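You operate a simulated robot arm through the tools that you are given. There is no shell and no other tool. Be economical: measure what you need, move in short steps, check, and stop when the job is done.

The job below is to be done with a simulated robot arm. You get a single attempt, and the scene is never put back.

JOB
Clean the cup ring off the side table with the table spray and the white cloth.
Fine: first move the mug to the cork coaster, out of the spray; spray and cloth go back in the caddy. Set down upright: grey mug, table spray. What is to be rubbed or washed off counts as gone when no trace of it is left.

Only the result counts: the job must be done as asked and must still hold three seconds after the hand-in. Knocking over, shifting, dropping, spilling or breaking anything else fails it. Flat cloth is picked up by pressing the open fingertips on it (5 to 10 N) and closing them slowly along it; thin cloth reads only 2 to 8 mm in the jaws.

ROBOT AND FRAMES
A 7-joint arm with a two-finger parallel gripper, fixed in place. Base frame: the origin is at the foot of the arm, x ahead of it, y to its left, z up; the work surface is at about z = 780. Readings come in mm, rad, newtons and seconds.
With the tool pointing down near the work surface it reaches from about 360 to 780 mm from the base axis. Its first joint turns from -2.897 to 2.897 rad. Payload 3.91 kg.
The tool frame sits at the grasp point between the pads (the TCP): z along the fingers, y along the line on which they close. The tips reach 30 mm beyond it. Largest opening 110 mm; finger width 20, thickness 10; the body of the gripper, 48 by 112 mm, starts 55 mm behind the TCP.
Orientation is that of the tool frame in the base frame, as [roll, pitch, yaw] about the fixed x, y, z axes, in that order (R = Rz(yaw) Ry(pitch) Rx(roll)). With the fingers straight down and closing along the base's y, the tool's x points along the base's -x, its y along +y and its z along -z.

CONTROLS
- The arm moves only by the tool step_arm. Its argument "moves" is a list of rows, each a list of 7 numbers: the finger opening in mm, from 0 to 110, then the shift along the tool's x, y, z in units of 400 mm (1.0 is 400 mm), then the turn, a rotation vector about the tool's x, y, z in units of 180 degrees (1.0 is 180 degrees). In form: [[jaw, tx, ty, tz, wx, wy, wz], ...]. A call has 1 to 8 rows; each row is the pose to reach, as a shift and turn from the pose commanded when the call began, along the tool's axes at that moment. A call with a number of a shift or a turn outside -1 to 1 is refused whole. Each row takes 0.2 s and may step no farther than 50 mm and 0.15 rad from the row before; otherwise, or with a gripper value out of range, the whole call is refused. A pose out of reach is approached as far as the arm can. The call stops where the force on the tool passes 40 N (or 10 N more than at its start, if that is more) or the arm is blocked; 0.2 s more then pass. Each finger travels about 153 mm/s and halts on what it meets, pressing with about 24 N; the grip force reading is that of the motor and also rises with nothing between the fingers. The clock runs only during rows and for 0.2 s after the last one: add rows that repeat a pose to give the fingers time. It gives the time, the measured TCP pose, the force on the tool (base axes), the opening and the grip force at its end, in the units of the frame above (readings bear some noise), with the torque about the TCP (base axes, N m) and any sound that the robot's microphone picked up.
- Cameras (640 x 400 px; columns grow to the right, rows downward): "scene" is fixed at [49.2, 496.9, 1352.7]; the picture's right is [-0.55, -0.83, 0.00], its down [-0.48, 0.32, -0.82] and it looks along [0.68, -0.45, -0.57] (base axes); focal length 304 px, centre (320, 200). "wrist" rides on the gripper at [77, 7, -114] in the tool frame; the picture's right is [-0.09, 1.00, 0.00], its down [-0.80, -0.07, -0.59] and it looks along [-0.59, -0.05, 0.80] (tool axes); focal length 270 px, centre (320, 200). There is no depth. A picture from a camera that has moved, and an enlarged one, comes with that camera's place and axes in the base frame and with its lens.
- camera(camera): a new picture of that camera. No time passes.
- raise_lower(by): slides the trunk up (or, below 0, down) by that many mm; the arm rides with it, the base frame stays. It gives what a move gives, with no picture.
- enlarge(camera, box): a new picture of the part [left, top, right, bottom] of that camera's present view, enlarged. No time passes.
- close_job(): hands the job in; it is judged then, once.

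Go step by step. Nothing tells you positions but the pictures and the camera data: compare them with the known pose of the tool, close in by small moves and look again before you grip or let go. The budget is 120 turns and 68 pictures, counting those below and the enlarged ones. Unless the task says otherwise, let go and move clear before handing in, and close with one line.

The tools are called after "Request:" as a command line: name --pt "numbers of a row" for each row, then --argument value for the rest, lists and objects as JSON in quotes. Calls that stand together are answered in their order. step_arm: Moves the arm, as the interface text tells. Its arguments: {"type":"object","properties":{"moves":{"type":"array","items":{"type":"array","items":{"type":"number"}}}},"required":["moves"]} The other tools are called the same way: raise_lower (by) slides the trunk up or down; camera (camera) takes a picture; enlarge (camera, box) takes an enlarged picture of a part of a camera's view; close_job () hands the job in.

At the start:

```text
t: 0.0
eef_pos: [536.1, -84.6, 1118.8]
orientation: [3.142, 0.001, 3.141]
wrist_force: [0.2, -1.1, -0.8]
ft_torque: [-0.02, 0.02, -0.03]
finger_gap: 109.7
grasp_force: 0.0
trunk travel left (down, up): [-500.0, 110.0]
```

scene: 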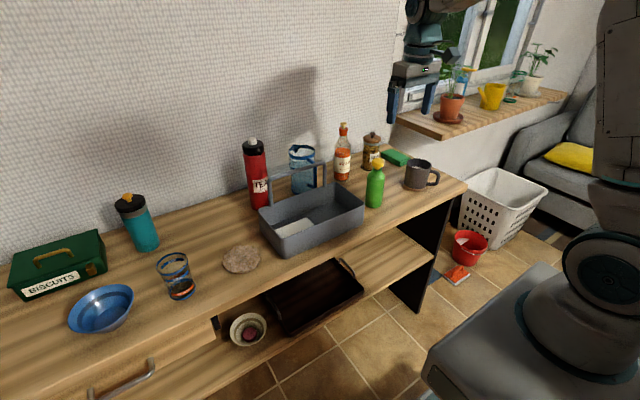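
wrist: 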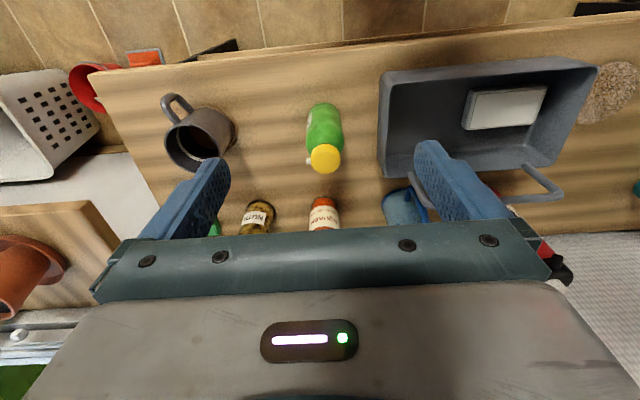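

I see the table with the caddy (white cloth in it), the green spray bottle, the grey mug at the right end, and a brown coaster left of the caddy. I'll enlarge the pictures to find the ring and check the details.

Request:
enlarge --camera "scene" --box '[330, 120, 490, 220]'

Request:
enlarge --camera "scene" --box '[200, 140, 392, 280]'

Request:
enlarge --camera "wrist" --box '[80, 60, 400, 240]'

```text
4.00 times, centred on (410, 170) of scene
camera zoom: at [49.2, 496.9, 1352.7], right [-0.55, -0.83, 0.0], down [-0.48, 0.32, -0.82], along [0.68, -0.45, -0.57], focal length 1218 px, centre (-40, 320)
```

zoom: 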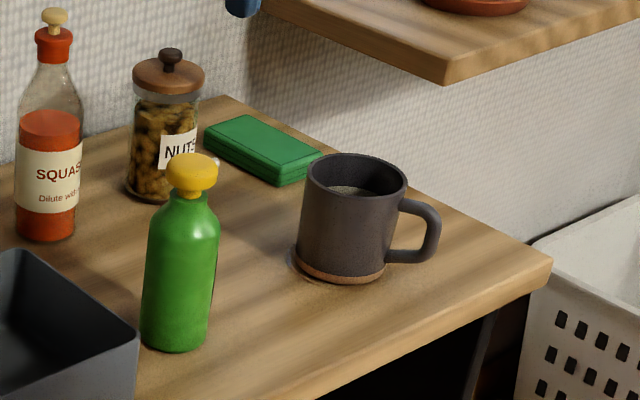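

```text
2.86 times, centred on (296, 210) of scene
camera zoom: at [49.2, 496.9, 1352.7], right [-0.55, -0.83, 0.0], down [-0.48, 0.32, -0.82], along [0.68, -0.45, -0.57], focal length 870 px, centre (389, 171)
```

zoom: 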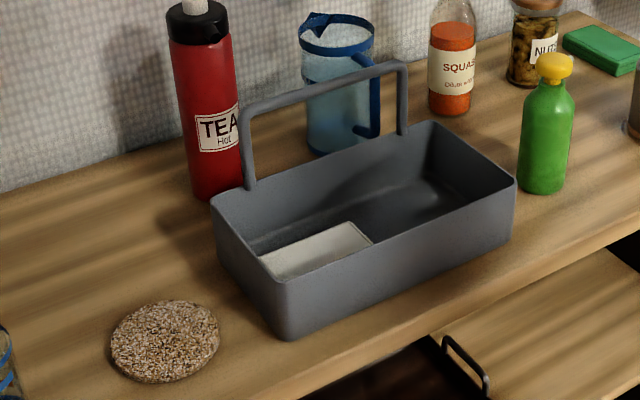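

```text
2.00 times, centred on (240, 150) of wrist
camera zoom: at [459.0, -76.8, 1232.4], right [0.09, 1.0, 0.0], down [0.8, -0.07, 0.59], along [0.59, -0.05, -0.8], focal length 541 px, centre (480, 300)
```

zoom: 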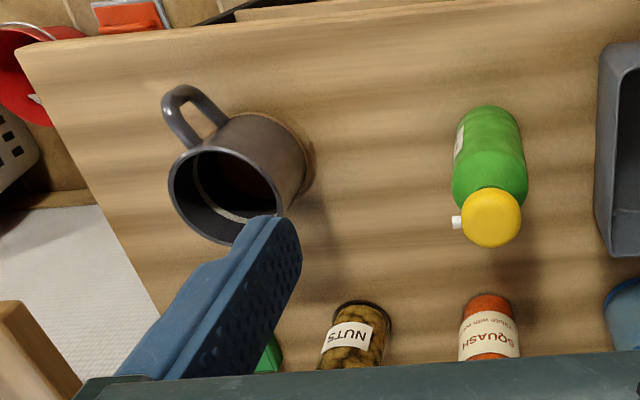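

The ring is under the mug, at about (622, -285). The spray is at about (618, -88) with its nozzle towards the mug, and the coaster is at about (617, 361). Next I go above the mug and turn so the jaws close clear of the handle.

Request:
step_arm --pt "110 -0.036 -0.083 0.05 0 0 -0.042" --pt "110 -0.072 -0.167 0.1 0 0 -0.083" --pt "110 -0.108 -0.25 0.149 0 0 -0.125" --pt "110 -0.143 -0.333 0.198 0 0 -0.167" --pt "110 -0.179 -0.417 0.248 0 0 -0.208" --pt "110 -0.215 -0.5 0.297 0 0 -0.25"

Request:
camera --camera "wrist"

Request:
camera --camera "scene"

```text
t: 1.4
eef_pos: [620.1, -285.1, 1000.1]
orientation: [3.141, 0.0, -2.355]
wrist_force: [-0.4, 1.1, -0.3]
ft_torque: [0.04, 0.0, 0.03]
finger_gap: 110.0
grasp_force: 0.1
trunk travel left (down, up): [-500.0, 110.0]
```

```text
62 pictures are left
camera wrist: at [562.2, -334.2, 1113.7], right [-0.64, 0.77, 0.0], down [0.62, 0.52, 0.59], along [0.45, 0.38, -0.8], focal length 270 px, centre (320, 200)
```

wrist: 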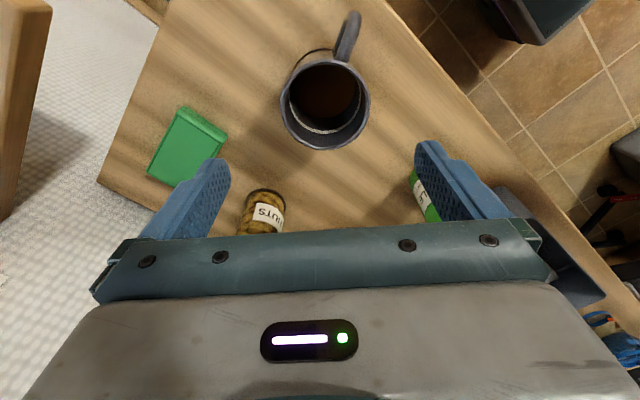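

```text
61 pictures are left
```

scene: 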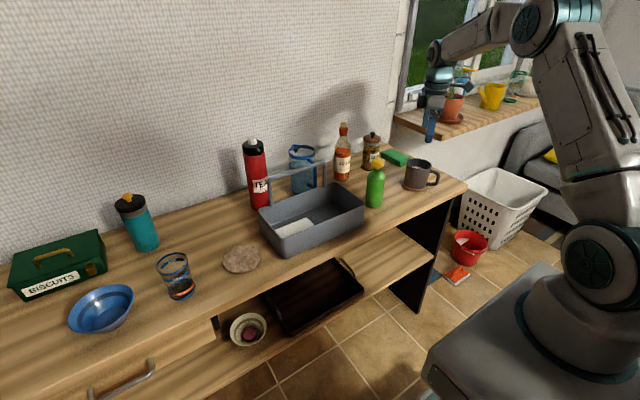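

The mug's rim centre is at about (615, -284), it holds liquid, and its handle points mostly to -x. I'll set the jaws square to the handle and go lower for a check.

Request:
step_arm --pt "110 0.002 0.002 0.05 0 0 0.039" --pt "110 0.004 0.004 0.1 0 0 0.078" --pt "110 0.006 0.006 0.15 0 0 0.117" --pt "110 0.008 0.008 0.2 0 0 0.156"

Request:
camera --camera "wrist"

Request:
enlarge --camera "scene" --box '[330, 100, 490, 220]'

```text
t: 2.4
eef_pos: [619.4, -284.2, 919.0]
orientation: [3.141, 0.0, -2.848]
wrist_force: [-0.6, 0.2, 0.5]
ft_torque: [-0.01, 0.02, -0.01]
finger_gap: 110.0
grasp_force: 0.0
trunk travel left (down, up): [-500.0, 110.0]
```

```text
60 pictures are left
camera wrist: at [542.8, -298.9, 1032.8], right [-0.2, 0.98, 0.0], down [0.79, 0.16, 0.59], along [0.58, 0.12, -0.8], focal length 270 px, centre (320, 200)
```

wrist: 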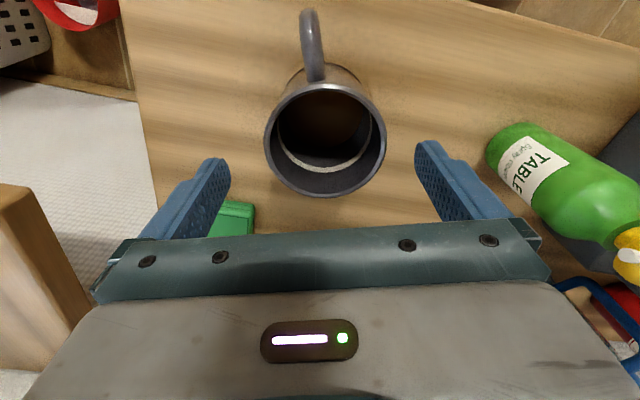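

```text
3.33 times, centred on (410, 160) of scene
camera zoom: at [49.2, 496.9, 1352.7], right [-0.55, -0.83, 0.0], down [-0.48, 0.32, -0.82], along [0.68, -0.45, -0.57], focal length 1015 px, centre (20, 333)
```

zoom: 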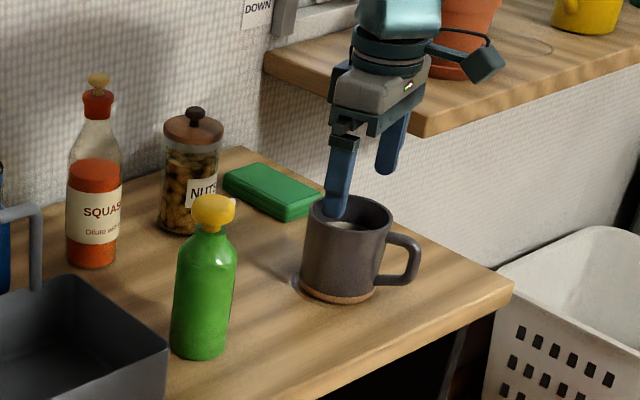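

The rim is at about z 860 and the mug's axis at about (613, -282). I'll go down around it with the jaws open.

Request:
step_arm --pt "110 0.013 0.009 0.05 0 0 0" --pt "110 0.013 0.009 0.11 0 0 0" --pt "110 0.013 0.009 0.17 0 0 0" --pt "110 0.013 0.009 0.2175 0 0 0"

Request:
camera --camera "wrist"

Request:
enlarge --camera "scene" --box '[370, 130, 466, 210]'

```text
t: 3.4
eef_pos: [613.2, -282.5, 832.3]
orientation: [3.141, 0.001, -2.847]
wrist_force: [-0.3, -0.9, -0.5]
ft_torque: [0.0, 0.0, 0.04]
finger_gap: 110.0
grasp_force: 0.0
trunk travel left (down, up): [-500.0, 110.0]
```

```text
58 pictures are left
camera wrist: at [536.8, -298.2, 946.8], right [-0.21, 0.98, 0.0], down [0.79, 0.17, 0.59], along [0.58, 0.12, -0.8], focal length 270 px, centre (320, 200)
```

wrist: 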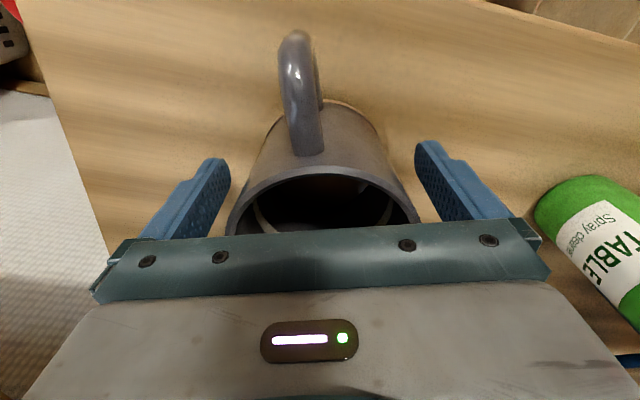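

```text
5.00 times, centred on (418, 170) of scene
camera zoom: at [49.2, 496.9, 1352.7], right [-0.55, -0.83, 0.0], down [-0.48, 0.32, -0.82], along [0.68, -0.45, -0.57], focal length 1523 px, centre (-170, 350)
```

zoom: 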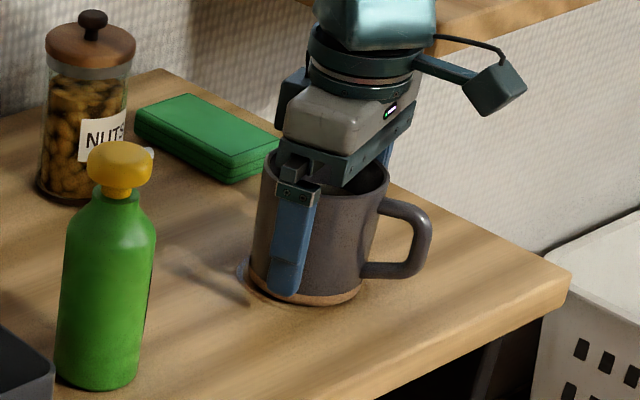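

The fingers straddle the mug about centrally, so I'll close gently.

Request:
step_arm --pt "96 0 0 0 0 0 0" --pt "90 0 0 0 0 0 0" --pt "86 0 0 0 0 0 0" --pt "82 0 0 0 0 0 0" --pt "78 0 0 0 0 0 0" --pt "70 0 0 0 0 0 0" --pt "70 0 0 0 0 0 0"

```text
t: 5.0
eef_pos: [612.2, -282.8, 832.3]
orientation: [-3.142, 0.0, -2.846]
wrist_force: [-0.8, 0.6, -1.0]
ft_torque: [-0.07, 0.03, -0.05]
finger_gap: 81.4
grasp_force: 24.2
trunk travel left (down, up): [-500.0, 110.0]
```

The mug is gripped at 81.4 mm. I lift it straight up slowly.

Request:
step_arm --pt "70 0 0 -0.02 0 0 0" --pt "70 0 0 -0.07 0 0 0" --pt "70 0 0 -0.13 0 0 0" --pt "70 0 0 -0.2 0 0 0" --pt "70 0 0 -0.27 0 0 0" --pt "70 0 0 -0.33 0 0 0" --pt "70 0 0 -0.38 0 0 0" --pt "70 0 0 -0.4 0 0 0"

Request:
camera --camera "scene"

Request:
enlarge --camera "scene" --box '[340, 110, 468, 210]'

```text
t: 6.8
eef_pos: [611.3, -282.2, 990.9]
orientation: [3.141, 0.0, -2.848]
wrist_force: [-0.4, 0.4, -2.9]
ft_torque: [-0.02, -0.01, 0.02]
finger_gap: 79.2
grasp_force: 24.0
trunk travel left (down, up): [-500.0, 110.0]
```

```text
56 pictures are left
```

scene: 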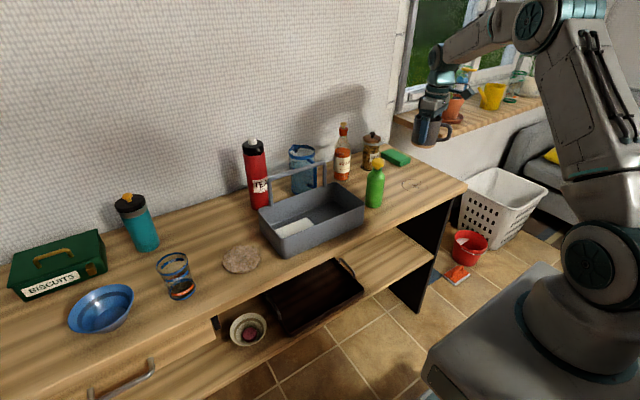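

```text
4.00 times, centred on (404, 160) of scene
camera zoom: at [49.2, 496.9, 1352.7], right [-0.55, -0.83, 0.0], down [-0.48, 0.32, -0.82], along [0.68, -0.45, -0.57], focal length 1218 px, centre (-16, 360)
```

zoom: 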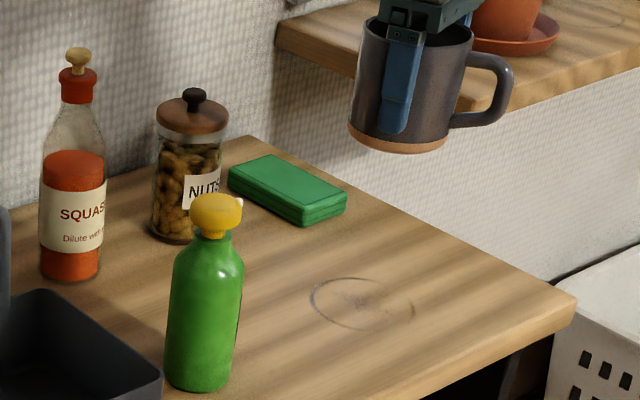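

The mug hangs level and the ring shows at about (622, -281). I carry the mug along an arc in front of the caddy towards the coaster.

Request:
step_arm --pt "70 0.0084 0.0287 0 0 0 0" --pt "70 0.0286 0.0975 0 0 0 0" --pt "70 0.0556 0.1893 0 0 0 0" --pt "70 0.0842 0.2868 0 0 0 0" --pt "70 0.1128 0.3842 0 0 0 0" --pt "70 0.1398 0.476 0 0 0 0" --pt "70 0.16 0.5448 0 0 0 0" --pt "70 0.1684 0.5735 0 0 0 0"

```text
t: 8.6
eef_pos: [480.0, -82.0, 993.1]
orientation: [3.141, 0.0, -2.848]
wrist_force: [0.1, -0.3, -2.6]
ft_torque: [0.03, 0.0, -0.03]
finger_gap: 79.3
grasp_force: 23.7
trunk travel left (down, up): [-500.0, 110.0]
```

The carry is steady, so I go on along y.

Request:
step_arm --pt "70 -0.0084 0.0278 0 0 0 0" --pt "70 -0.0286 0.0944 0 0 0 0" --pt "70 -0.0554 0.1832 0 0 0 0" --pt "70 -0.084 0.2775 0 0 0 0" --pt "70 -0.1126 0.3719 0 0 0 0" --pt "70 -0.1394 0.4607 0 0 0 0" --pt "70 -0.1596 0.5273 0 0 0 0" --pt "70 -0.168 0.555 0 0 0 0"

Request:
camera --camera "wrist"

```text
t: 10.4
eef_pos: [479.4, 151.1, 992.3]
orientation: [-3.141, 0.0, -2.846]
wrist_force: [-0.3, 0.1, -3.9]
ft_torque: [-0.02, 0.02, -0.02]
finger_gap: 79.5
grasp_force: 23.7
trunk travel left (down, up): [-500.0, 110.0]
```

```text
54 pictures are left
camera wrist: at [404.6, 136.1, 1106.3], right [-0.21, 0.98, 0.0], down [0.79, 0.17, 0.59], along [0.58, 0.12, -0.8], focal length 270 px, centre (320, 200)
```

wrist: 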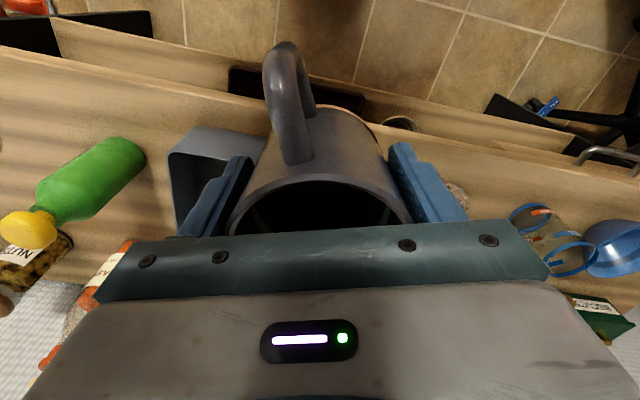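

I now extend to above the coaster.

Request:
step_arm --pt "70 -0.024 0.0203 0 0 0 0" --pt "70 -0.0817 0.0689 0 0 0 0" --pt "70 -0.1586 0.1338 0 0 0 0" --pt "70 -0.2404 0.2028 0 0 0 0" --pt "70 -0.3221 0.2717 0 0 0 0" --pt "70 -0.399 0.3366 0 0 0 0" --pt "70 -0.4567 0.3852 0 0 0 0" --pt "70 -0.4807 0.4055 0 0 0 0"

Request:
camera --camera "scene"

Request:
camera --camera "wrist"

```text
t: 12.2
eef_pos: [615.9, 360.9, 990.8]
orientation: [3.14, -0.001, -2.847]
wrist_force: [0.2, 0.3, -2.8]
ft_torque: [0.0, 0.01, -0.04]
finger_gap: 78.9
grasp_force: 24.2
trunk travel left (down, up): [-500.0, 110.0]
```

```text
53 pictures are left
```

scene: 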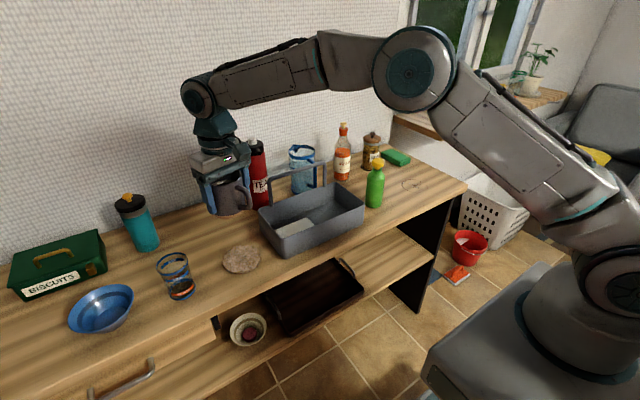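

```text
52 pictures are left
camera wrist: at [540.7, 346.2, 1105.7], right [-0.21, 0.98, 0.0], down [0.79, 0.17, 0.59], along [0.58, 0.12, -0.8], focal length 270 px, centre (320, 200)
```

wrist: 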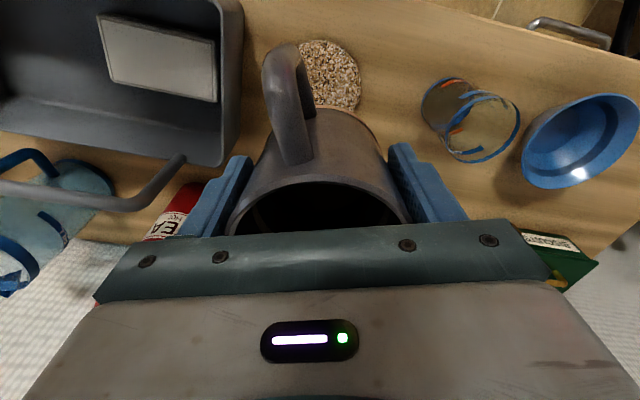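

The coaster's centre is at about (615, 359), right under the mug. I go down most of the way and check.

Request:
step_arm --pt "70 0.004 -0.004 0.03 0 0 0" --pt "70 0.004 -0.004 0.1 0 0 0" --pt "70 0.004 -0.004 0.17 0 0 0" --pt "70 0.004 -0.004 0.24 0 0 0" --pt "70 0.004 -0.004 0.3 0 0 0" --pt "70 0.004 -0.004 0.34 0 0 0" --pt "70 0.004 -0.004 0.355 0 0 0"

Request:
enlarge --camera "scene" --box '[190, 180, 318, 280]'

Request:
camera --camera "wrist"

```text
t: 13.8
eef_pos: [615.1, 359.1, 849.2]
orientation: [-3.141, 0.001, -2.847]
wrist_force: [0.3, -0.3, -3.8]
ft_torque: [0.02, 0.01, 0.02]
finger_gap: 79.2
grasp_force: 24.4
trunk travel left (down, up): [-500.0, 110.0]
```

```text
4.00 times, centred on (254, 230) of scene
camera zoom: at [49.2, 496.9, 1352.7], right [-0.55, -0.83, 0.0], down [-0.48, 0.32, -0.82], along [0.68, -0.45, -0.57], focal length 1218 px, centre (584, 80)
```

zoom: 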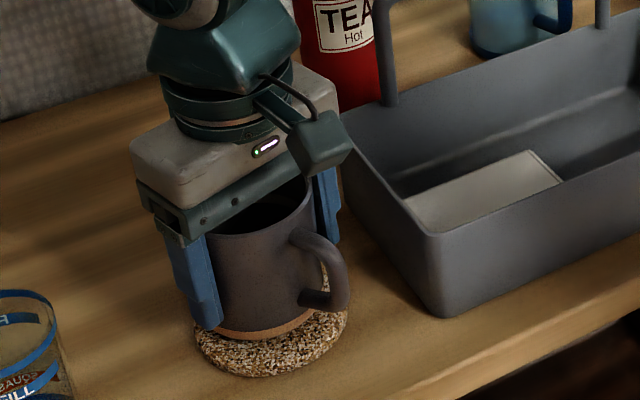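

```text
50 pictures are left
camera wrist: at [538.5, 343.6, 962.8], right [-0.21, 0.98, 0.0], down [0.79, 0.17, 0.59], along [0.58, 0.12, -0.8], focal length 270 px, centre (320, 200)
```

wrist: 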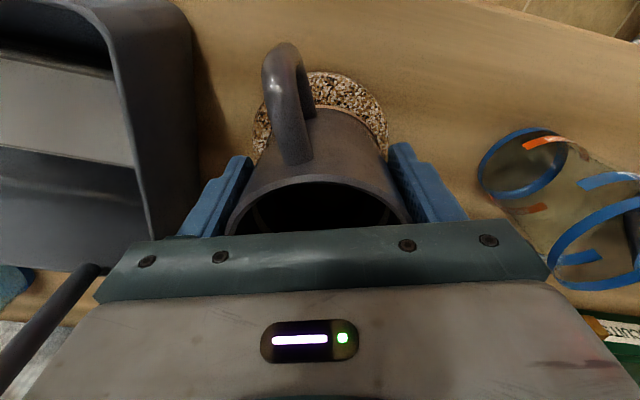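

The mug sits about 7 mm too far out, so I correct that and lower it further.

Request:
step_arm --pt "70 0.009 0 0 0 0 0" --pt "70 0.0175 0 0.005 0 0 0" --pt "70 0.0175 0 0.0125 0 0 0" --pt "70 0.0175 0 0.0175 0 0 0"

Request:
enlarge --camera "scene" --box '[208, 200, 288, 280]'

```text
t: 14.8
eef_pos: [608.6, 357.3, 844.3]
orientation: [3.141, 0.001, -2.848]
wrist_force: [-0.2, 0.6, -3.2]
ft_torque: [0.03, 0.01, 0.01]
finger_gap: 78.9
grasp_force: 24.2
trunk travel left (down, up): [-500.0, 110.0]
```

```text
5.00 times, centred on (248, 240) of scene
camera zoom: at [49.2, 496.9, 1352.7], right [-0.55, -0.83, 0.0], down [-0.48, 0.32, -0.82], along [0.68, -0.45, -0.57], focal length 1523 px, centre (680, 0)
```

zoom: 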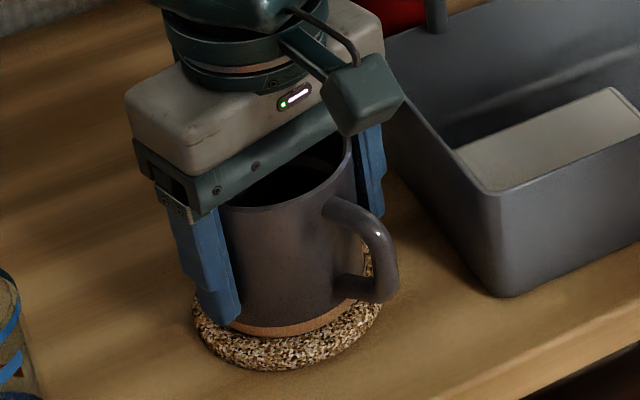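

The mug is now centred over the coaster. I lower it in small steps to touch.

Request:
step_arm --pt "70 0 0 0.005 0 0 0" --pt "70 0 0 0.0075 0 0 0" --pt "70 0 0 0.01 0 0 0"

```text
t: 15.6
eef_pos: [608.4, 356.5, 841.2]
orientation: [-3.14, 0.002, -2.845]
wrist_force: [-1.9, 0.1, 12.0]
ft_torque: [-0.09, 0.1, -0.07]
finger_gap: 78.7
grasp_force: 24.2
trunk travel left (down, up): [-500.0, 110.0]
```

It has touched down. I open slowly, let it settle, then raise straight up.

Request:
step_arm --pt "70 0 0 -0.003 0 0 0" --pt "84 0 0 -0.003 0 0 0" --pt "92 0 0 -0.003 0 0 0" --pt "106 0 0 -0.003 0 0 0" --pt "108 0 0 -0.003 0 0 0" --pt "108 0 0 -0.05 0 0 0" --pt "108 0 0 -0.13 0 0 0" --pt "108 0 0 -0.23 0 0 0"

Request:
enlarge --camera "scene" --box '[190, 180, 318, 280]'

Request:
camera --camera "wrist"

```text
t: 17.4
eef_pos: [609.2, 356.7, 930.1]
orientation: [-3.141, 0.0, -2.847]
wrist_force: [1.2, -0.2, -1.2]
ft_torque: [-0.02, 0.0, -0.03]
finger_gap: 108.2
grasp_force: 0.1
trunk travel left (down, up): [-500.0, 110.0]
```

```text
4.00 times, centred on (254, 230) of scene
camera zoom: at [49.2, 496.9, 1352.7], right [-0.55, -0.83, 0.0], down [-0.48, 0.32, -0.82], along [0.68, -0.45, -0.57], focal length 1218 px, centre (584, 80)
```

zoom: 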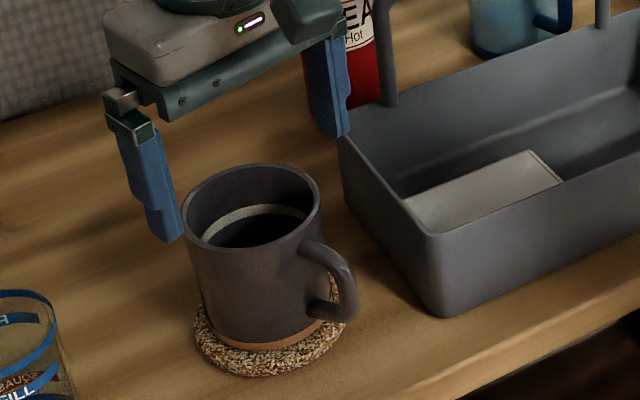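

```text
47 pictures are left
camera wrist: at [533.6, 341.1, 1045.0], right [-0.21, 0.98, 0.0], down [0.79, 0.17, 0.59], along [0.58, 0.12, -0.8], focal length 270 px, centre (320, 200)
```

wrist: 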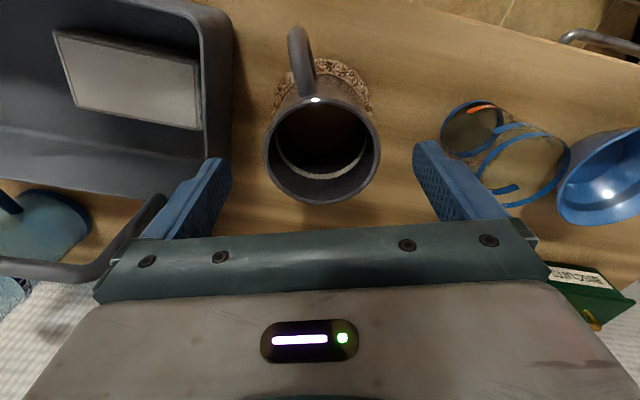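

The mug stands upright on the coaster with nothing spilled. Next I rise and go back towards the spray for a closer look.

Request:
step_arm --pt "108 0 0 -0.1 0 0 0" --pt "108 0 0 -0.2 0 0 0" --pt "108 0 0 -0.3 0 0 0" --pt "108 0.03 -0.08 -0.375 0 0 0.02" --pt "108 0.06 -0.19 -0.4 0 0 0.04" --pt "108 0.09 -0.3 -0.4 0 0 0.06" --pt "108 0.12 -0.41 -0.4 0 0 0.08" --pt "108 0.15 -0.52 -0.4 0 0 0.094"

```text
t: 19.2
eef_pos: [611.2, 140.4, 1090.5]
orientation: [3.14, -0.001, 3.14]
wrist_force: [0.5, -0.3, 0.8]
ft_torque: [0.03, -0.01, 0.01]
finger_gap: 108.1
grasp_force: 0.0
trunk travel left (down, up): [-500.0, 110.0]
```

I'm above the caddy now, so I look at its layout.

Request:
camera --camera "wrist"

Request:
step_arm --pt "108 0.02 -0.12 0.02 0 0 0" --pt "108 0.05 -0.24 0.04 0 0 0" --pt "108 0.08 -0.36 0.06 0 0 0" --pt "108 0.11 -0.47 0.08 0 0 0" --pt "108 0.14 -0.57 0.1 0 0 0"

Request:
camera --camera "wrist"

```text
46 pictures are left
camera wrist: at [534.9, 147.7, 1204.3], right [0.09, 1.0, 0.0], down [0.8, -0.07, 0.59], along [0.59, -0.05, -0.8], focal length 270 px, centre (320, 200)
```

wrist: 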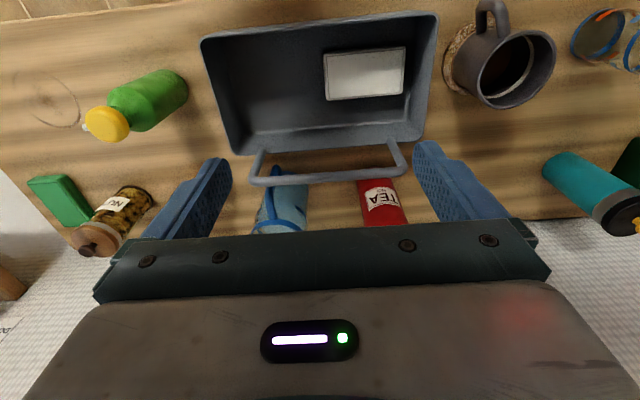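

```text
refused: row 2 steps farther than a row can; nothing moved
```

```text
45 pictures are left
camera wrist: at [534.9, 147.7, 1204.3], right [0.09, 1.0, 0.0], down [0.8, -0.07, 0.59], along [0.59, -0.05, -0.8], focal length 270 px, centre (320, 200)
```

wrist: 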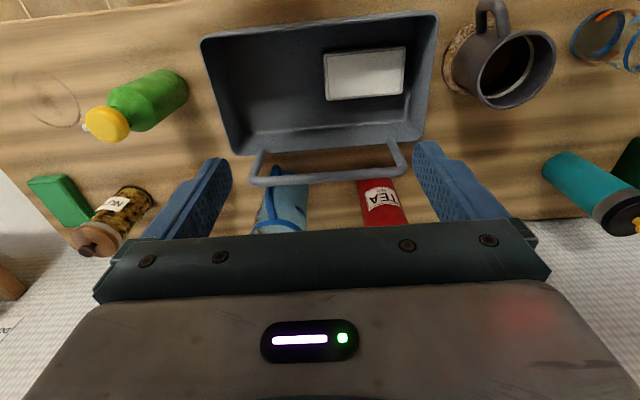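

The nozzle points to -y, towards the ring, and the cloth lies at the left end of the caddy at about (626, 205). I move on towards the spray in smaller rows.

Request:
step_arm --pt "108 0.02 -0.1 0.015 0 0 0" --pt "108 0.04 -0.2 0.03 0 0 0" --pt "108 0.06 -0.3 0.045 0 0 0" --pt "108 0.08 -0.4 0.06 0 0 0" --pt "108 0.1 -0.5 0.075 0 0 0" --pt "108 0.12 -0.57 0.1 0 0 0"

Request:
camera --camera "wrist"

Request:
enlarge --camera "scene" --box '[344, 146, 440, 216]'

```text
t: 20.6
eef_pos: [562.4, -89.7, 1052.4]
orientation: [3.141, 0.0, 3.14]
wrist_force: [0.5, -0.2, -0.1]
ft_torque: [0.02, 0.0, 0.01]
finger_gap: 108.0
grasp_force: 0.0
trunk travel left (down, up): [-500.0, 110.0]
```

```text
44 pictures are left
camera wrist: at [486.4, -82.0, 1166.8], right [0.09, 1.0, 0.0], down [0.8, -0.07, 0.59], along [0.59, -0.05, -0.8], focal length 270 px, centre (320, 200)
```

wrist: 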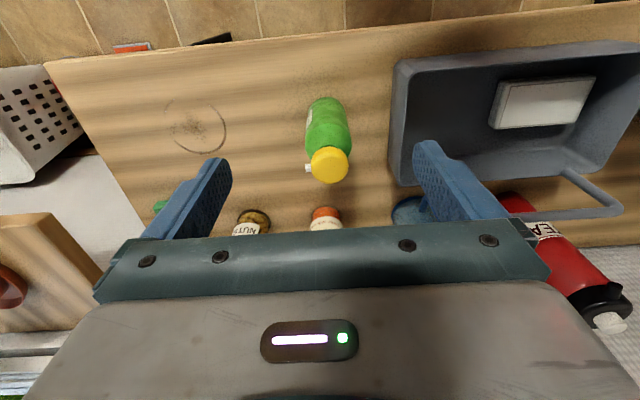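

```text
5.71 times, centred on (392, 181) of scene
camera zoom: at [49.2, 496.9, 1352.7], right [-0.55, -0.83, 0.0], down [-0.48, 0.32, -0.82], along [0.68, -0.45, -0.57], focal length 1740 px, centre (-91, 309)
```

zoom: 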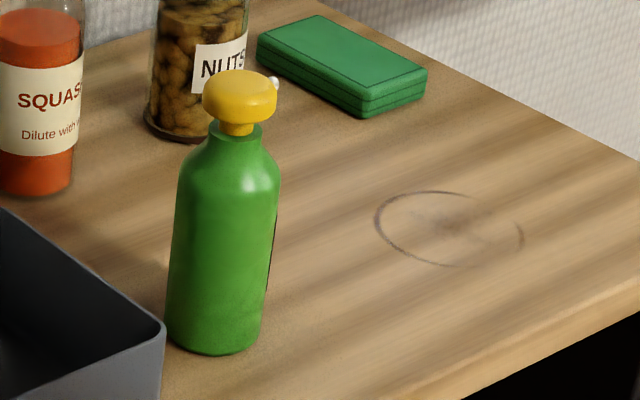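

The spray is a pump bottle at about (617, -85), its nozzle pointing straight at the ring, whose centre is at (622, -281). I close the fingers and come to just above the pump head.

Request:
step_arm --pt "60 -0.036 0.003 0.05 0 0 0" --pt "20 -0.072 0.006 0.1 0 0 0" --pt "0 -0.108 0.009 0.15 0 0 0" --pt "0 -0.1425 0.012 0.19 0 0 0"

Request:
camera --camera "wrist"

Request:
enlarge --camera "scene" --box '[344, 136, 440, 216]'

```text
t: 21.6
eef_pos: [621.4, -82.4, 975.1]
orientation: [3.141, 0.002, 3.141]
wrist_force: [-0.1, -1.1, -0.5]
ft_torque: [0.03, 0.0, 0.01]
finger_gap: 0.0
grasp_force: 23.7
trunk travel left (down, up): [-500.0, 110.0]
```

```text
42 pictures are left
camera wrist: at [545.6, -75.5, 1090.2], right [0.09, 1.0, 0.0], down [0.8, -0.07, 0.59], along [0.59, -0.05, -0.8], focal length 270 px, centre (320, 200)
```

wrist: 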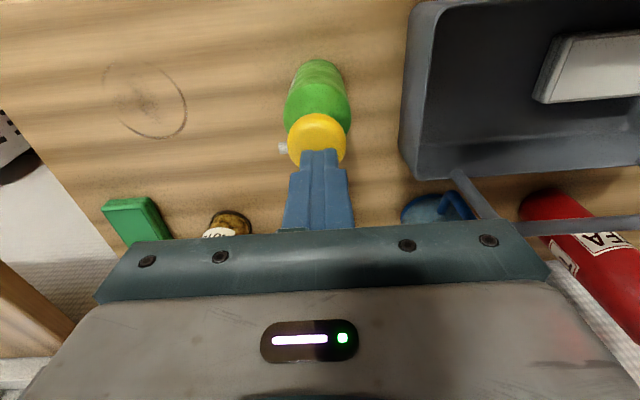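

```text
5.00 times, centred on (392, 176) of scene
camera zoom: at [49.2, 496.9, 1352.7], right [-0.55, -0.83, 0.0], down [-0.48, 0.32, -0.82], along [0.68, -0.45, -0.57], focal length 1523 px, centre (-40, 320)
```

zoom: 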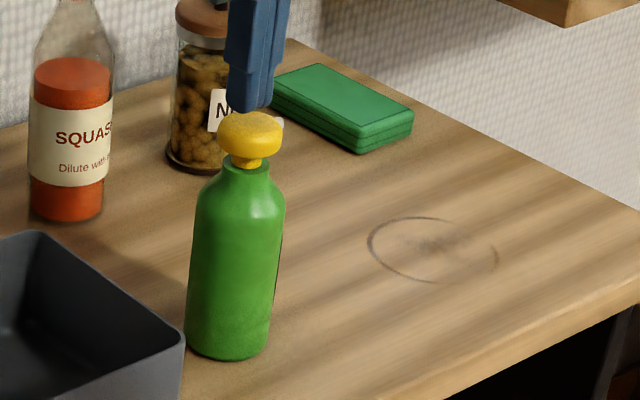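

The fingertips are centred over the pump head. I press down gently in small steps.

Request:
step_arm --pt "0 0.003 -0.003 0.015 0 0 0" --pt "0 0.005 -0.003 0.025 0 0 0" --pt "0 0.005 -0.003 0.035 0 0 0" --pt "0 0.005 -0.003 0.0425 0 0 0"

```text
t: 22.6
eef_pos: [619.1, -84.1, 958.8]
orientation: [3.14, 0.001, 3.141]
wrist_force: [1.0, 1.7, 4.9]
ft_torque: [0.0, 0.0, 0.0]
finger_gap: 0.1
grasp_force: 23.8
trunk travel left (down, up): [-500.0, 110.0]
heard: click
```

I heard a click and felt a light contact. I look before pressing further.

Request:
enlarge --camera "scene" --box '[344, 136, 440, 216]'

Request:
step_arm --pt "0 0 0 0.005 0 0 0" --pt "0 0 0 0.01 0 0 0"

Request:
enlarge --camera "scene" --box '[344, 136, 440, 216]'

```text
5.00 times, centred on (392, 176) of scene
camera zoom: at [49.2, 496.9, 1352.7], right [-0.55, -0.83, 0.0], down [-0.48, 0.32, -0.82], along [0.68, -0.45, -0.57], focal length 1523 px, centre (-40, 320)
```

zoom: 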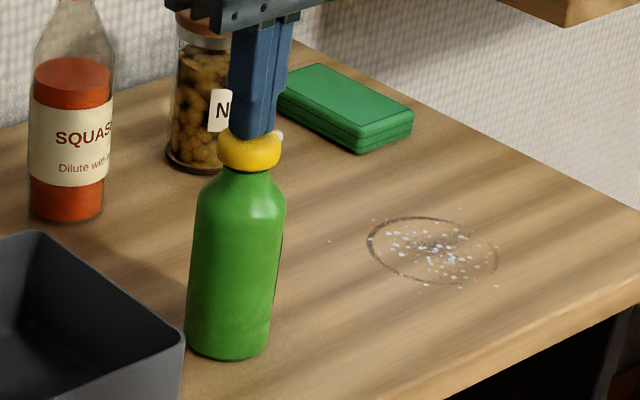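

```text
t: 23.2
eef_pos: [619.7, -84.7, 957.6]
orientation: [3.141, 0.005, -3.141]
wrist_force: [3.5, 0.2, 19.3]
ft_torque: [0.03, -0.08, 0.03]
finger_gap: 0.0
grasp_force: 23.5
trunk travel left (down, up): [-500.0, 110.0]
```

```text
5.00 times, centred on (392, 176) of scene
camera zoom: at [49.2, 496.9, 1352.7], right [-0.55, -0.83, 0.0], down [-0.48, 0.32, -0.82], along [0.68, -0.45, -0.57], focal length 1523 px, centre (-40, 320)
```

zoom: 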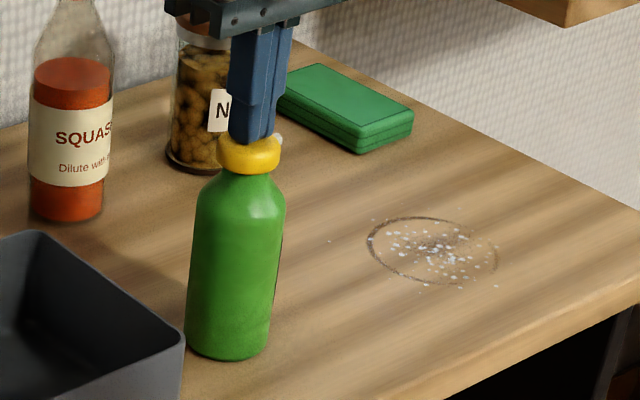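

The first spray landed on the ring. I release the pump and press a second time for full cover.

Request:
step_arm --pt "0 0 0 -0.03 0 0 0" --pt "0 0 0 -0.04 0 0 0" --pt "0 0 0 -0.03 0 0 0" --pt "0 0 0 -0.015 0 0 0" --pt "0 0 0 -0.005 0 0 0" --pt "0 0 0 0 0 0 0" --pt "0 0 0 -0.04 0 0 0" --pt "0 0 0 -0.1 0 0 0"

Request:
enlarge --camera "scene" --box '[344, 136, 440, 216]'

```text
t: 25.0
eef_pos: [619.1, -85.1, 992.9]
orientation: [-3.142, -0.002, -3.14]
wrist_force: [0.1, -0.1, -0.7]
ft_torque: [0.0, -0.02, -0.02]
finger_gap: 0.0
grasp_force: 23.9
trunk travel left (down, up): [-500.0, 110.0]
heard: click
```

```text
5.00 times, centred on (392, 176) of scene
camera zoom: at [49.2, 496.9, 1352.7], right [-0.55, -0.83, 0.0], down [-0.48, 0.32, -0.82], along [0.68, -0.45, -0.57], focal length 1523 px, centre (-40, 320)
```

zoom: 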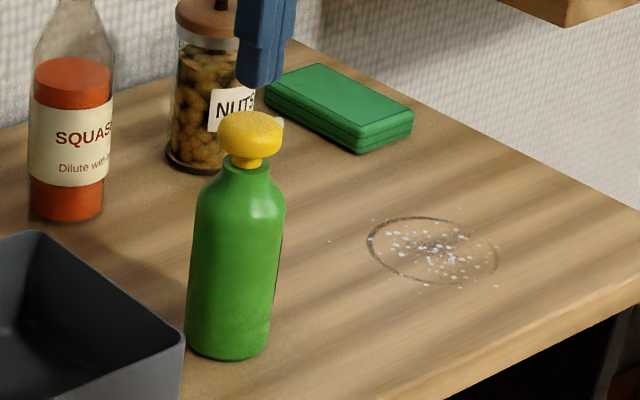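

The spraying is done and the bottle stands. Next I fetch the cloth, moving over the left end of the caddy.

Request:
step_arm --pt "40 0.01 0.06 -0.1 0 0 0" --pt "80 0.02 0.17 -0.14 0 0 0" --pt "80 0.035 0.285 -0.14 0 0 0" --pt "80 0.05 0.4 -0.14 0 0 0" --pt "80 0.065 0.515 -0.14 0 0 0" --pt "80 0.08 0.63 -0.1 0 0 0" --pt "80 0.085 0.725 -0.03 0 0 0"

Request:
camera --camera "wrist"

Request:
enlarge --camera "scene" --box '[250, 150, 378, 260]'

```text
t: 26.6
eef_pos: [586.2, 206.4, 1007.1]
orientation: [3.141, 0.001, -3.141]
wrist_force: [-0.2, 0.0, 0.3]
ft_torque: [-0.02, 0.01, 0.0]
finger_gap: 79.9
grasp_force: 0.1
trunk travel left (down, up): [-500.0, 110.0]
```

```text
37 pictures are left
camera wrist: at [510.1, 215.1, 1121.4], right [0.09, 1.0, 0.0], down [0.8, -0.07, 0.59], along [0.59, -0.05, -0.8], focal length 270 px, centre (320, 200)
```

wrist: 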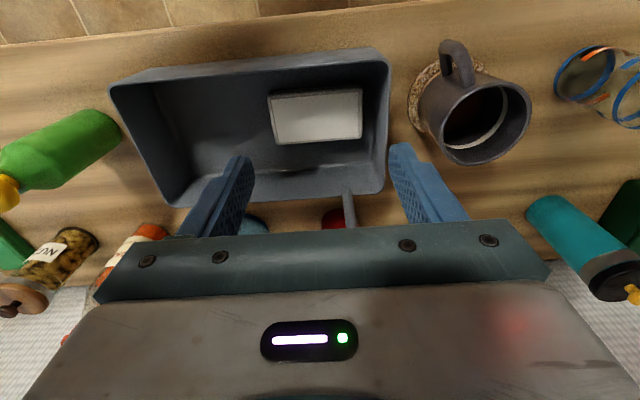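

```text
3.64 times, centred on (314, 205) of scene
camera zoom: at [49.2, 496.9, 1352.7], right [-0.55, -0.83, 0.0], down [-0.48, 0.32, -0.82], along [0.68, -0.45, -0.57], focal length 1107 px, centre (342, 182)
```

zoom: 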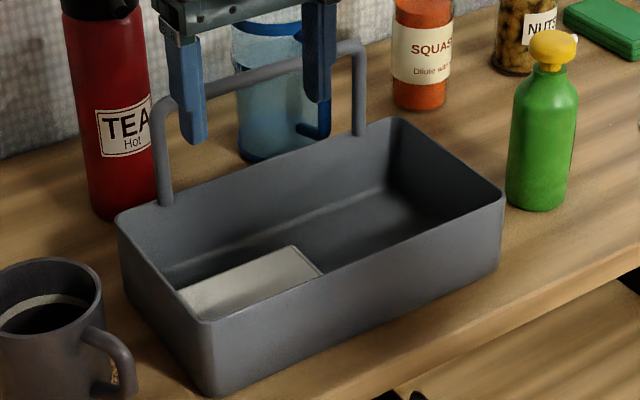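

The cloth spans x 596–657 and y 147–257 on the caddy floor. I go down to just above its centre with the jaws at 60 mm.

Request:
step_arm --pt "60 -0.05 -0.005 0.06 0 0 0" --pt "60 -0.0975 -0.01 0.14 0 0 0" --pt "60 -0.0975 -0.01 0.23 0 0 0" --pt "60 -0.0975 -0.01 0.32 0 0 0" --pt "60 -0.0975 -0.01 0.39 0 0 0" --pt "60 -0.0975 -0.01 0.43 0 0 0"

Request:
camera --camera "wrist"

```text
t: 28.0
eef_pos: [624.1, 203.4, 837.2]
orientation: [3.139, 0.004, -3.141]
wrist_force: [-1.6, 0.2, 14.9]
ft_torque: [-0.11, 0.08, -0.01]
finger_gap: 59.9
grasp_force: 0.1
trunk travel left (down, up): [-500.0, 110.0]
```

```text
35 pictures are left
camera wrist: at [547.0, 210.1, 951.6], right [0.09, 1.0, 0.0], down [0.8, -0.07, 0.6], along [0.6, -0.05, -0.8], focal length 270 px, centre (320, 200)
```

wrist: 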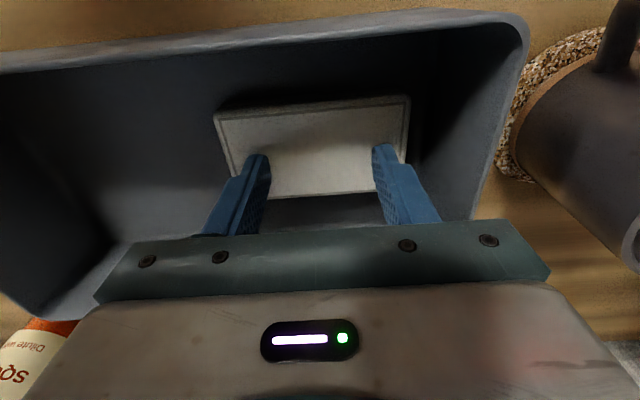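

I touched the cloth's top at z of about 807 with 15 N, so it is a thick folded pad. I ease to about 7 N and close the tips slowly along it.

Request:
step_arm --pt "60 0 0 -0.002 0 0 0" --pt "50 0 0 -0.002 0 0 0" --pt "40 0 0 -0.002 0 0 0" --pt "30 0 0 -0.002 0 0 0" --pt "20 0 0 -0.002 0 0 0" --pt "10 0 0 -0.002 0 0 0" --pt "0 0 0 -0.002 0 0 0" --pt "0 0 0 -0.002 0 0 0"

Request:
camera --camera "wrist"

```text
t: 29.8
eef_pos: [623.5, 202.5, 838.0]
orientation: [3.14, 0.004, -3.141]
wrist_force: [-0.4, -2.8, 26.2]
ft_torque: [-0.08, 0.02, -0.05]
finger_gap: 0.0
grasp_force: 24.0
trunk travel left (down, up): [-500.0, 110.0]
```

```text
34 pictures are left
camera wrist: at [546.0, 209.2, 951.5], right [0.09, 1.0, 0.0], down [0.8, -0.07, 0.6], along [0.59, -0.05, -0.8], focal length 270 px, centre (320, 200)
```

wrist: 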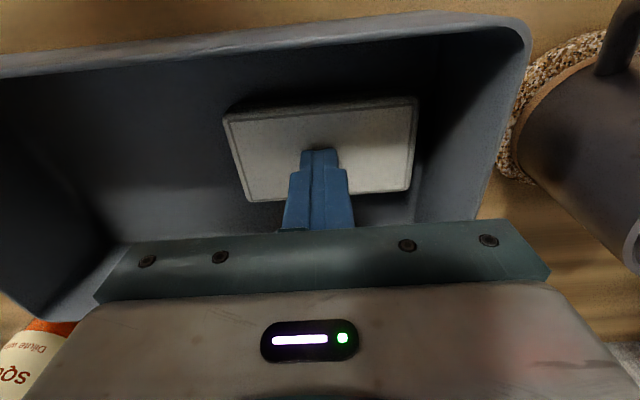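

The tips slid over the pad without pinching it, since the press was too hard and the closing too fast. I lift slightly, reopen and press again, more lightly.

Request:
step_arm --pt "0 0 0 -0.02 0 0 0" --pt "30 0 0 -0.03 0 0 0" --pt "46 0 0 -0.03 0 0 0" --pt "46 0 0 -0.015 0 0 0" --pt "46 0 0 -0.005 0 0 0"

Request:
enlarge --camera "wrist" --box '[200, 80, 440, 230]'

```text
t: 31.0
eef_pos: [623.7, 201.6, 838.1]
orientation: [-3.141, -0.001, -3.141]
wrist_force: [-0.6, -0.1, 2.4]
ft_torque: [0.06, 0.05, -0.05]
finger_gap: 46.0
grasp_force: 0.0
trunk travel left (down, up): [-500.0, 110.0]
```

```text
2.67 times, centred on (320, 155) of wrist
camera zoom: at [546.2, 208.9, 952.2], right [0.09, 1.0, 0.0], down [0.8, -0.07, 0.59], along [0.59, -0.05, -0.8], focal length 721 px, centre (320, 320)
```

zoom: 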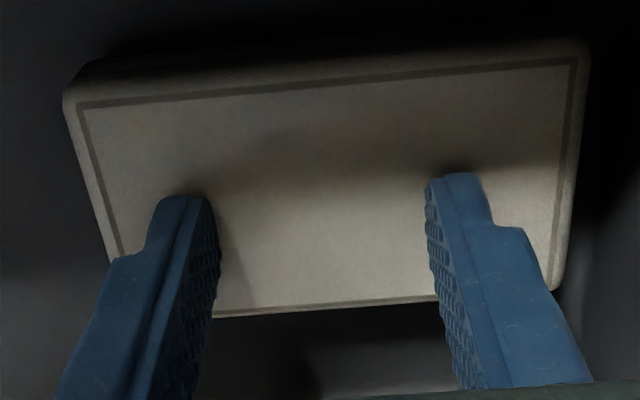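

The cloth is a folded pad about 54 mm wide in x and about 20 mm thick, centred at (622, 205). I'll grip it by its long sides, so I raise and turn the tool by 90°.

Request:
step_arm --pt "46 0 0 -0.1 0 0 0" --pt "60 0 0 -0.205 0 0 -0.045" --pt "72 0 0 -0.205 0 0 -0.091" --pt "72 0 0 -0.205 0 0 -0.136" --pt "72 0 0 -0.205 0 0 -0.182" --pt "72 0 0 -0.205 0 0 -0.227" --pt "72 0 0 -0.205 0 0 -0.273" --pt "72 0 0 -0.205 0 0 -0.318"

Request:
step_arm --pt "72 0 0 0 0 0 -0.045" --pt "72 0 0 0 0 0 -0.091" --pt "72 0 0 0 0 0 -0.136" --pt "72 0 0 0 0 0 -0.182"

Request:
camera --camera "wrist"

```text
t: 32.8
eef_pos: [623.9, 200.2, 919.0]
orientation: [-3.141, -0.001, -2.14]
wrist_force: [-0.5, 0.3, 0.0]
ft_torque: [0.01, 0.0, -0.02]
finger_gap: 71.8
grasp_force: 0.1
trunk travel left (down, up): [-500.0, 110.0]
```

```text
t: 33.8
eef_pos: [625.3, 200.6, 918.8]
orientation: [3.141, 0.001, -1.569]
wrist_force: [-0.4, 0.5, 0.2]
ft_torque: [0.03, -0.01, -0.01]
finger_gap: 72.1
grasp_force: 0.0
trunk travel left (down, up): [-500.0, 110.0]
```

```text
32 pictures are left
camera wrist: at [617.9, 125.3, 1033.2], right [-1.0, 0.09, 0.0], down [0.07, 0.8, 0.59], along [0.05, 0.59, -0.8], focal length 270 px, centre (320, 200)
```

wrist: 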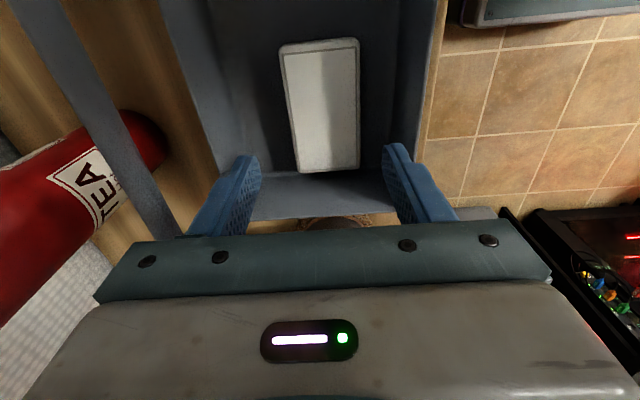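

The pad's axis is at (620.5, 203). I go down with the fingers on both of its long sides.

Request:
step_arm --pt "76 -0.006 0.012 0.02 0 0 0" --pt "76 -0.006 0.012 0.09 0 0 0" --pt "76 -0.006 0.012 0.16 0 0 0" --pt "76 -0.006 0.012 0.205 0 0 0" --pt "76 -0.006 0.012 0.226 0 0 0"

Request:
camera --camera "wrist"

```text
t: 35.0
eef_pos: [618.7, 205.2, 828.0]
orientation: [-3.139, 0.0, -1.571]
wrist_force: [0.5, -0.7, -0.8]
ft_torque: [-0.01, 0.01, 0.02]
finger_gap: 75.8
grasp_force: 0.1
trunk travel left (down, up): [-500.0, 110.0]
```

```text
31 pictures are left
camera wrist: at [612.1, 128.0, 943.0], right [-1.0, 0.09, 0.0], down [0.07, 0.8, 0.59], along [0.05, 0.59, -0.8], focal length 270 px, centre (320, 200)
```

wrist: 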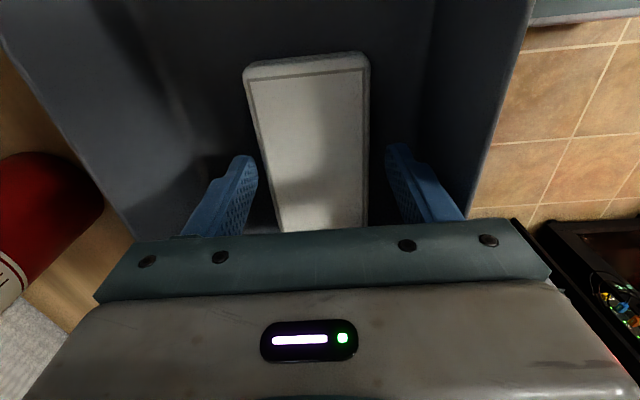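

The fingers straddle the pad without touching, so I close.

Request:
step_arm --pt "66 0 0 0 0 0 0" --pt "60 0 0 0 0 0 0" --pt "54 0 0 0 0 0 0" --pt "46 0 0 0 0 0 0" --pt "36 0 0 0 0 0 0" --pt "20 0 0 0 0 0 0" --pt "0 0 0 0 0 0 0" --pt "0 0 0 0 0 0 0"

Request:
camera --camera "wrist"

```text
t: 36.8
eef_pos: [619.7, 204.2, 829.4]
orientation: [3.141, 0.0, -1.57]
wrist_force: [0.3, -0.1, 0.1]
ft_torque: [0.01, 0.02, 0.02]
finger_gap: 61.2
grasp_force: 23.6
trunk travel left (down, up): [-500.0, 110.0]
```

```text
30 pictures are left
camera wrist: at [612.1, 127.9, 943.3], right [-1.0, 0.09, 0.0], down [0.07, 0.8, 0.59], along [0.05, 0.59, -0.8], focal length 270 px, centre (320, 200)
```

wrist: 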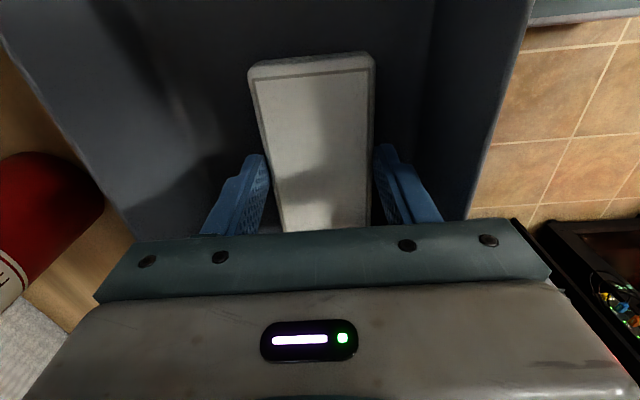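

The pad is gripped at 61 mm. I lift it clear of the caddy.

Request:
step_arm --pt "0 0 0 -0.06 0 0 0" --pt "0 0 0 -0.16 0 0 0" --pt "0 0 0 -0.27 0 0 0" --pt "0 0 0 -0.38 0 0 0" --pt "0 0.06 0.06 -0.42 0 0 0" --pt "0 0.15 0.13 -0.42 0 0 0" --pt "0 0.25 0.19 -0.42 0 0 0" --pt "0 0.35 0.23 -0.42 0 0 0"

Request:
camera --camera "scene"

```text
t: 38.6
eef_pos: [529.3, 61.2, 995.3]
orientation: [-3.141, -0.001, -1.57]
wrist_force: [0.0, 0.0, -0.1]
ft_torque: [-0.02, 0.0, 0.01]
finger_gap: 60.9
grasp_force: 24.5
trunk travel left (down, up): [-500.0, 110.0]
```

```text
29 pictures are left
```

scene: 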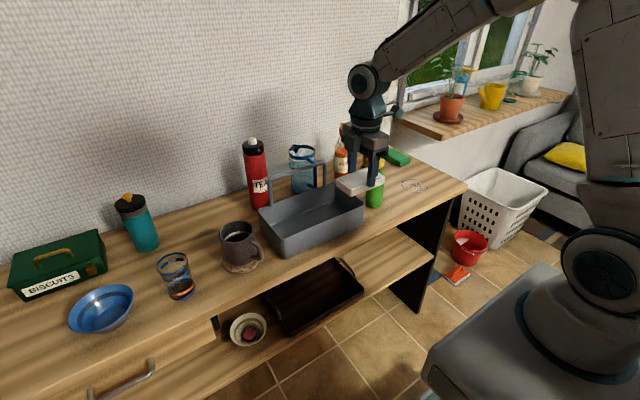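

The pad is held level. I carry it past the front of the bottle, turning the wrist 45° back on the way.

Request:
step_arm --pt "0 0.088 0.004 0 0 0 0.042" --pt "0 0.176 0.008 0 0 0 0.083" --pt "0 0.264 0.012 0 0 0 0.125" --pt "0 0.352 0.016 0 0 0 0.167" --pt "0 0.44 0.02 0 0 0 0.208" --pt "0 0.53 0.0225 0 0 0 0.25"

```text
t: 40.0
eef_pos: [518.9, -149.3, 998.5]
orientation: [-3.141, -0.001, -2.36]
wrist_force: [1.0, -0.3, -0.8]
ft_torque: [-0.01, 0.0, 0.03]
finger_gap: 60.7
grasp_force: 24.0
trunk travel left (down, up): [-500.0, 110.0]
```

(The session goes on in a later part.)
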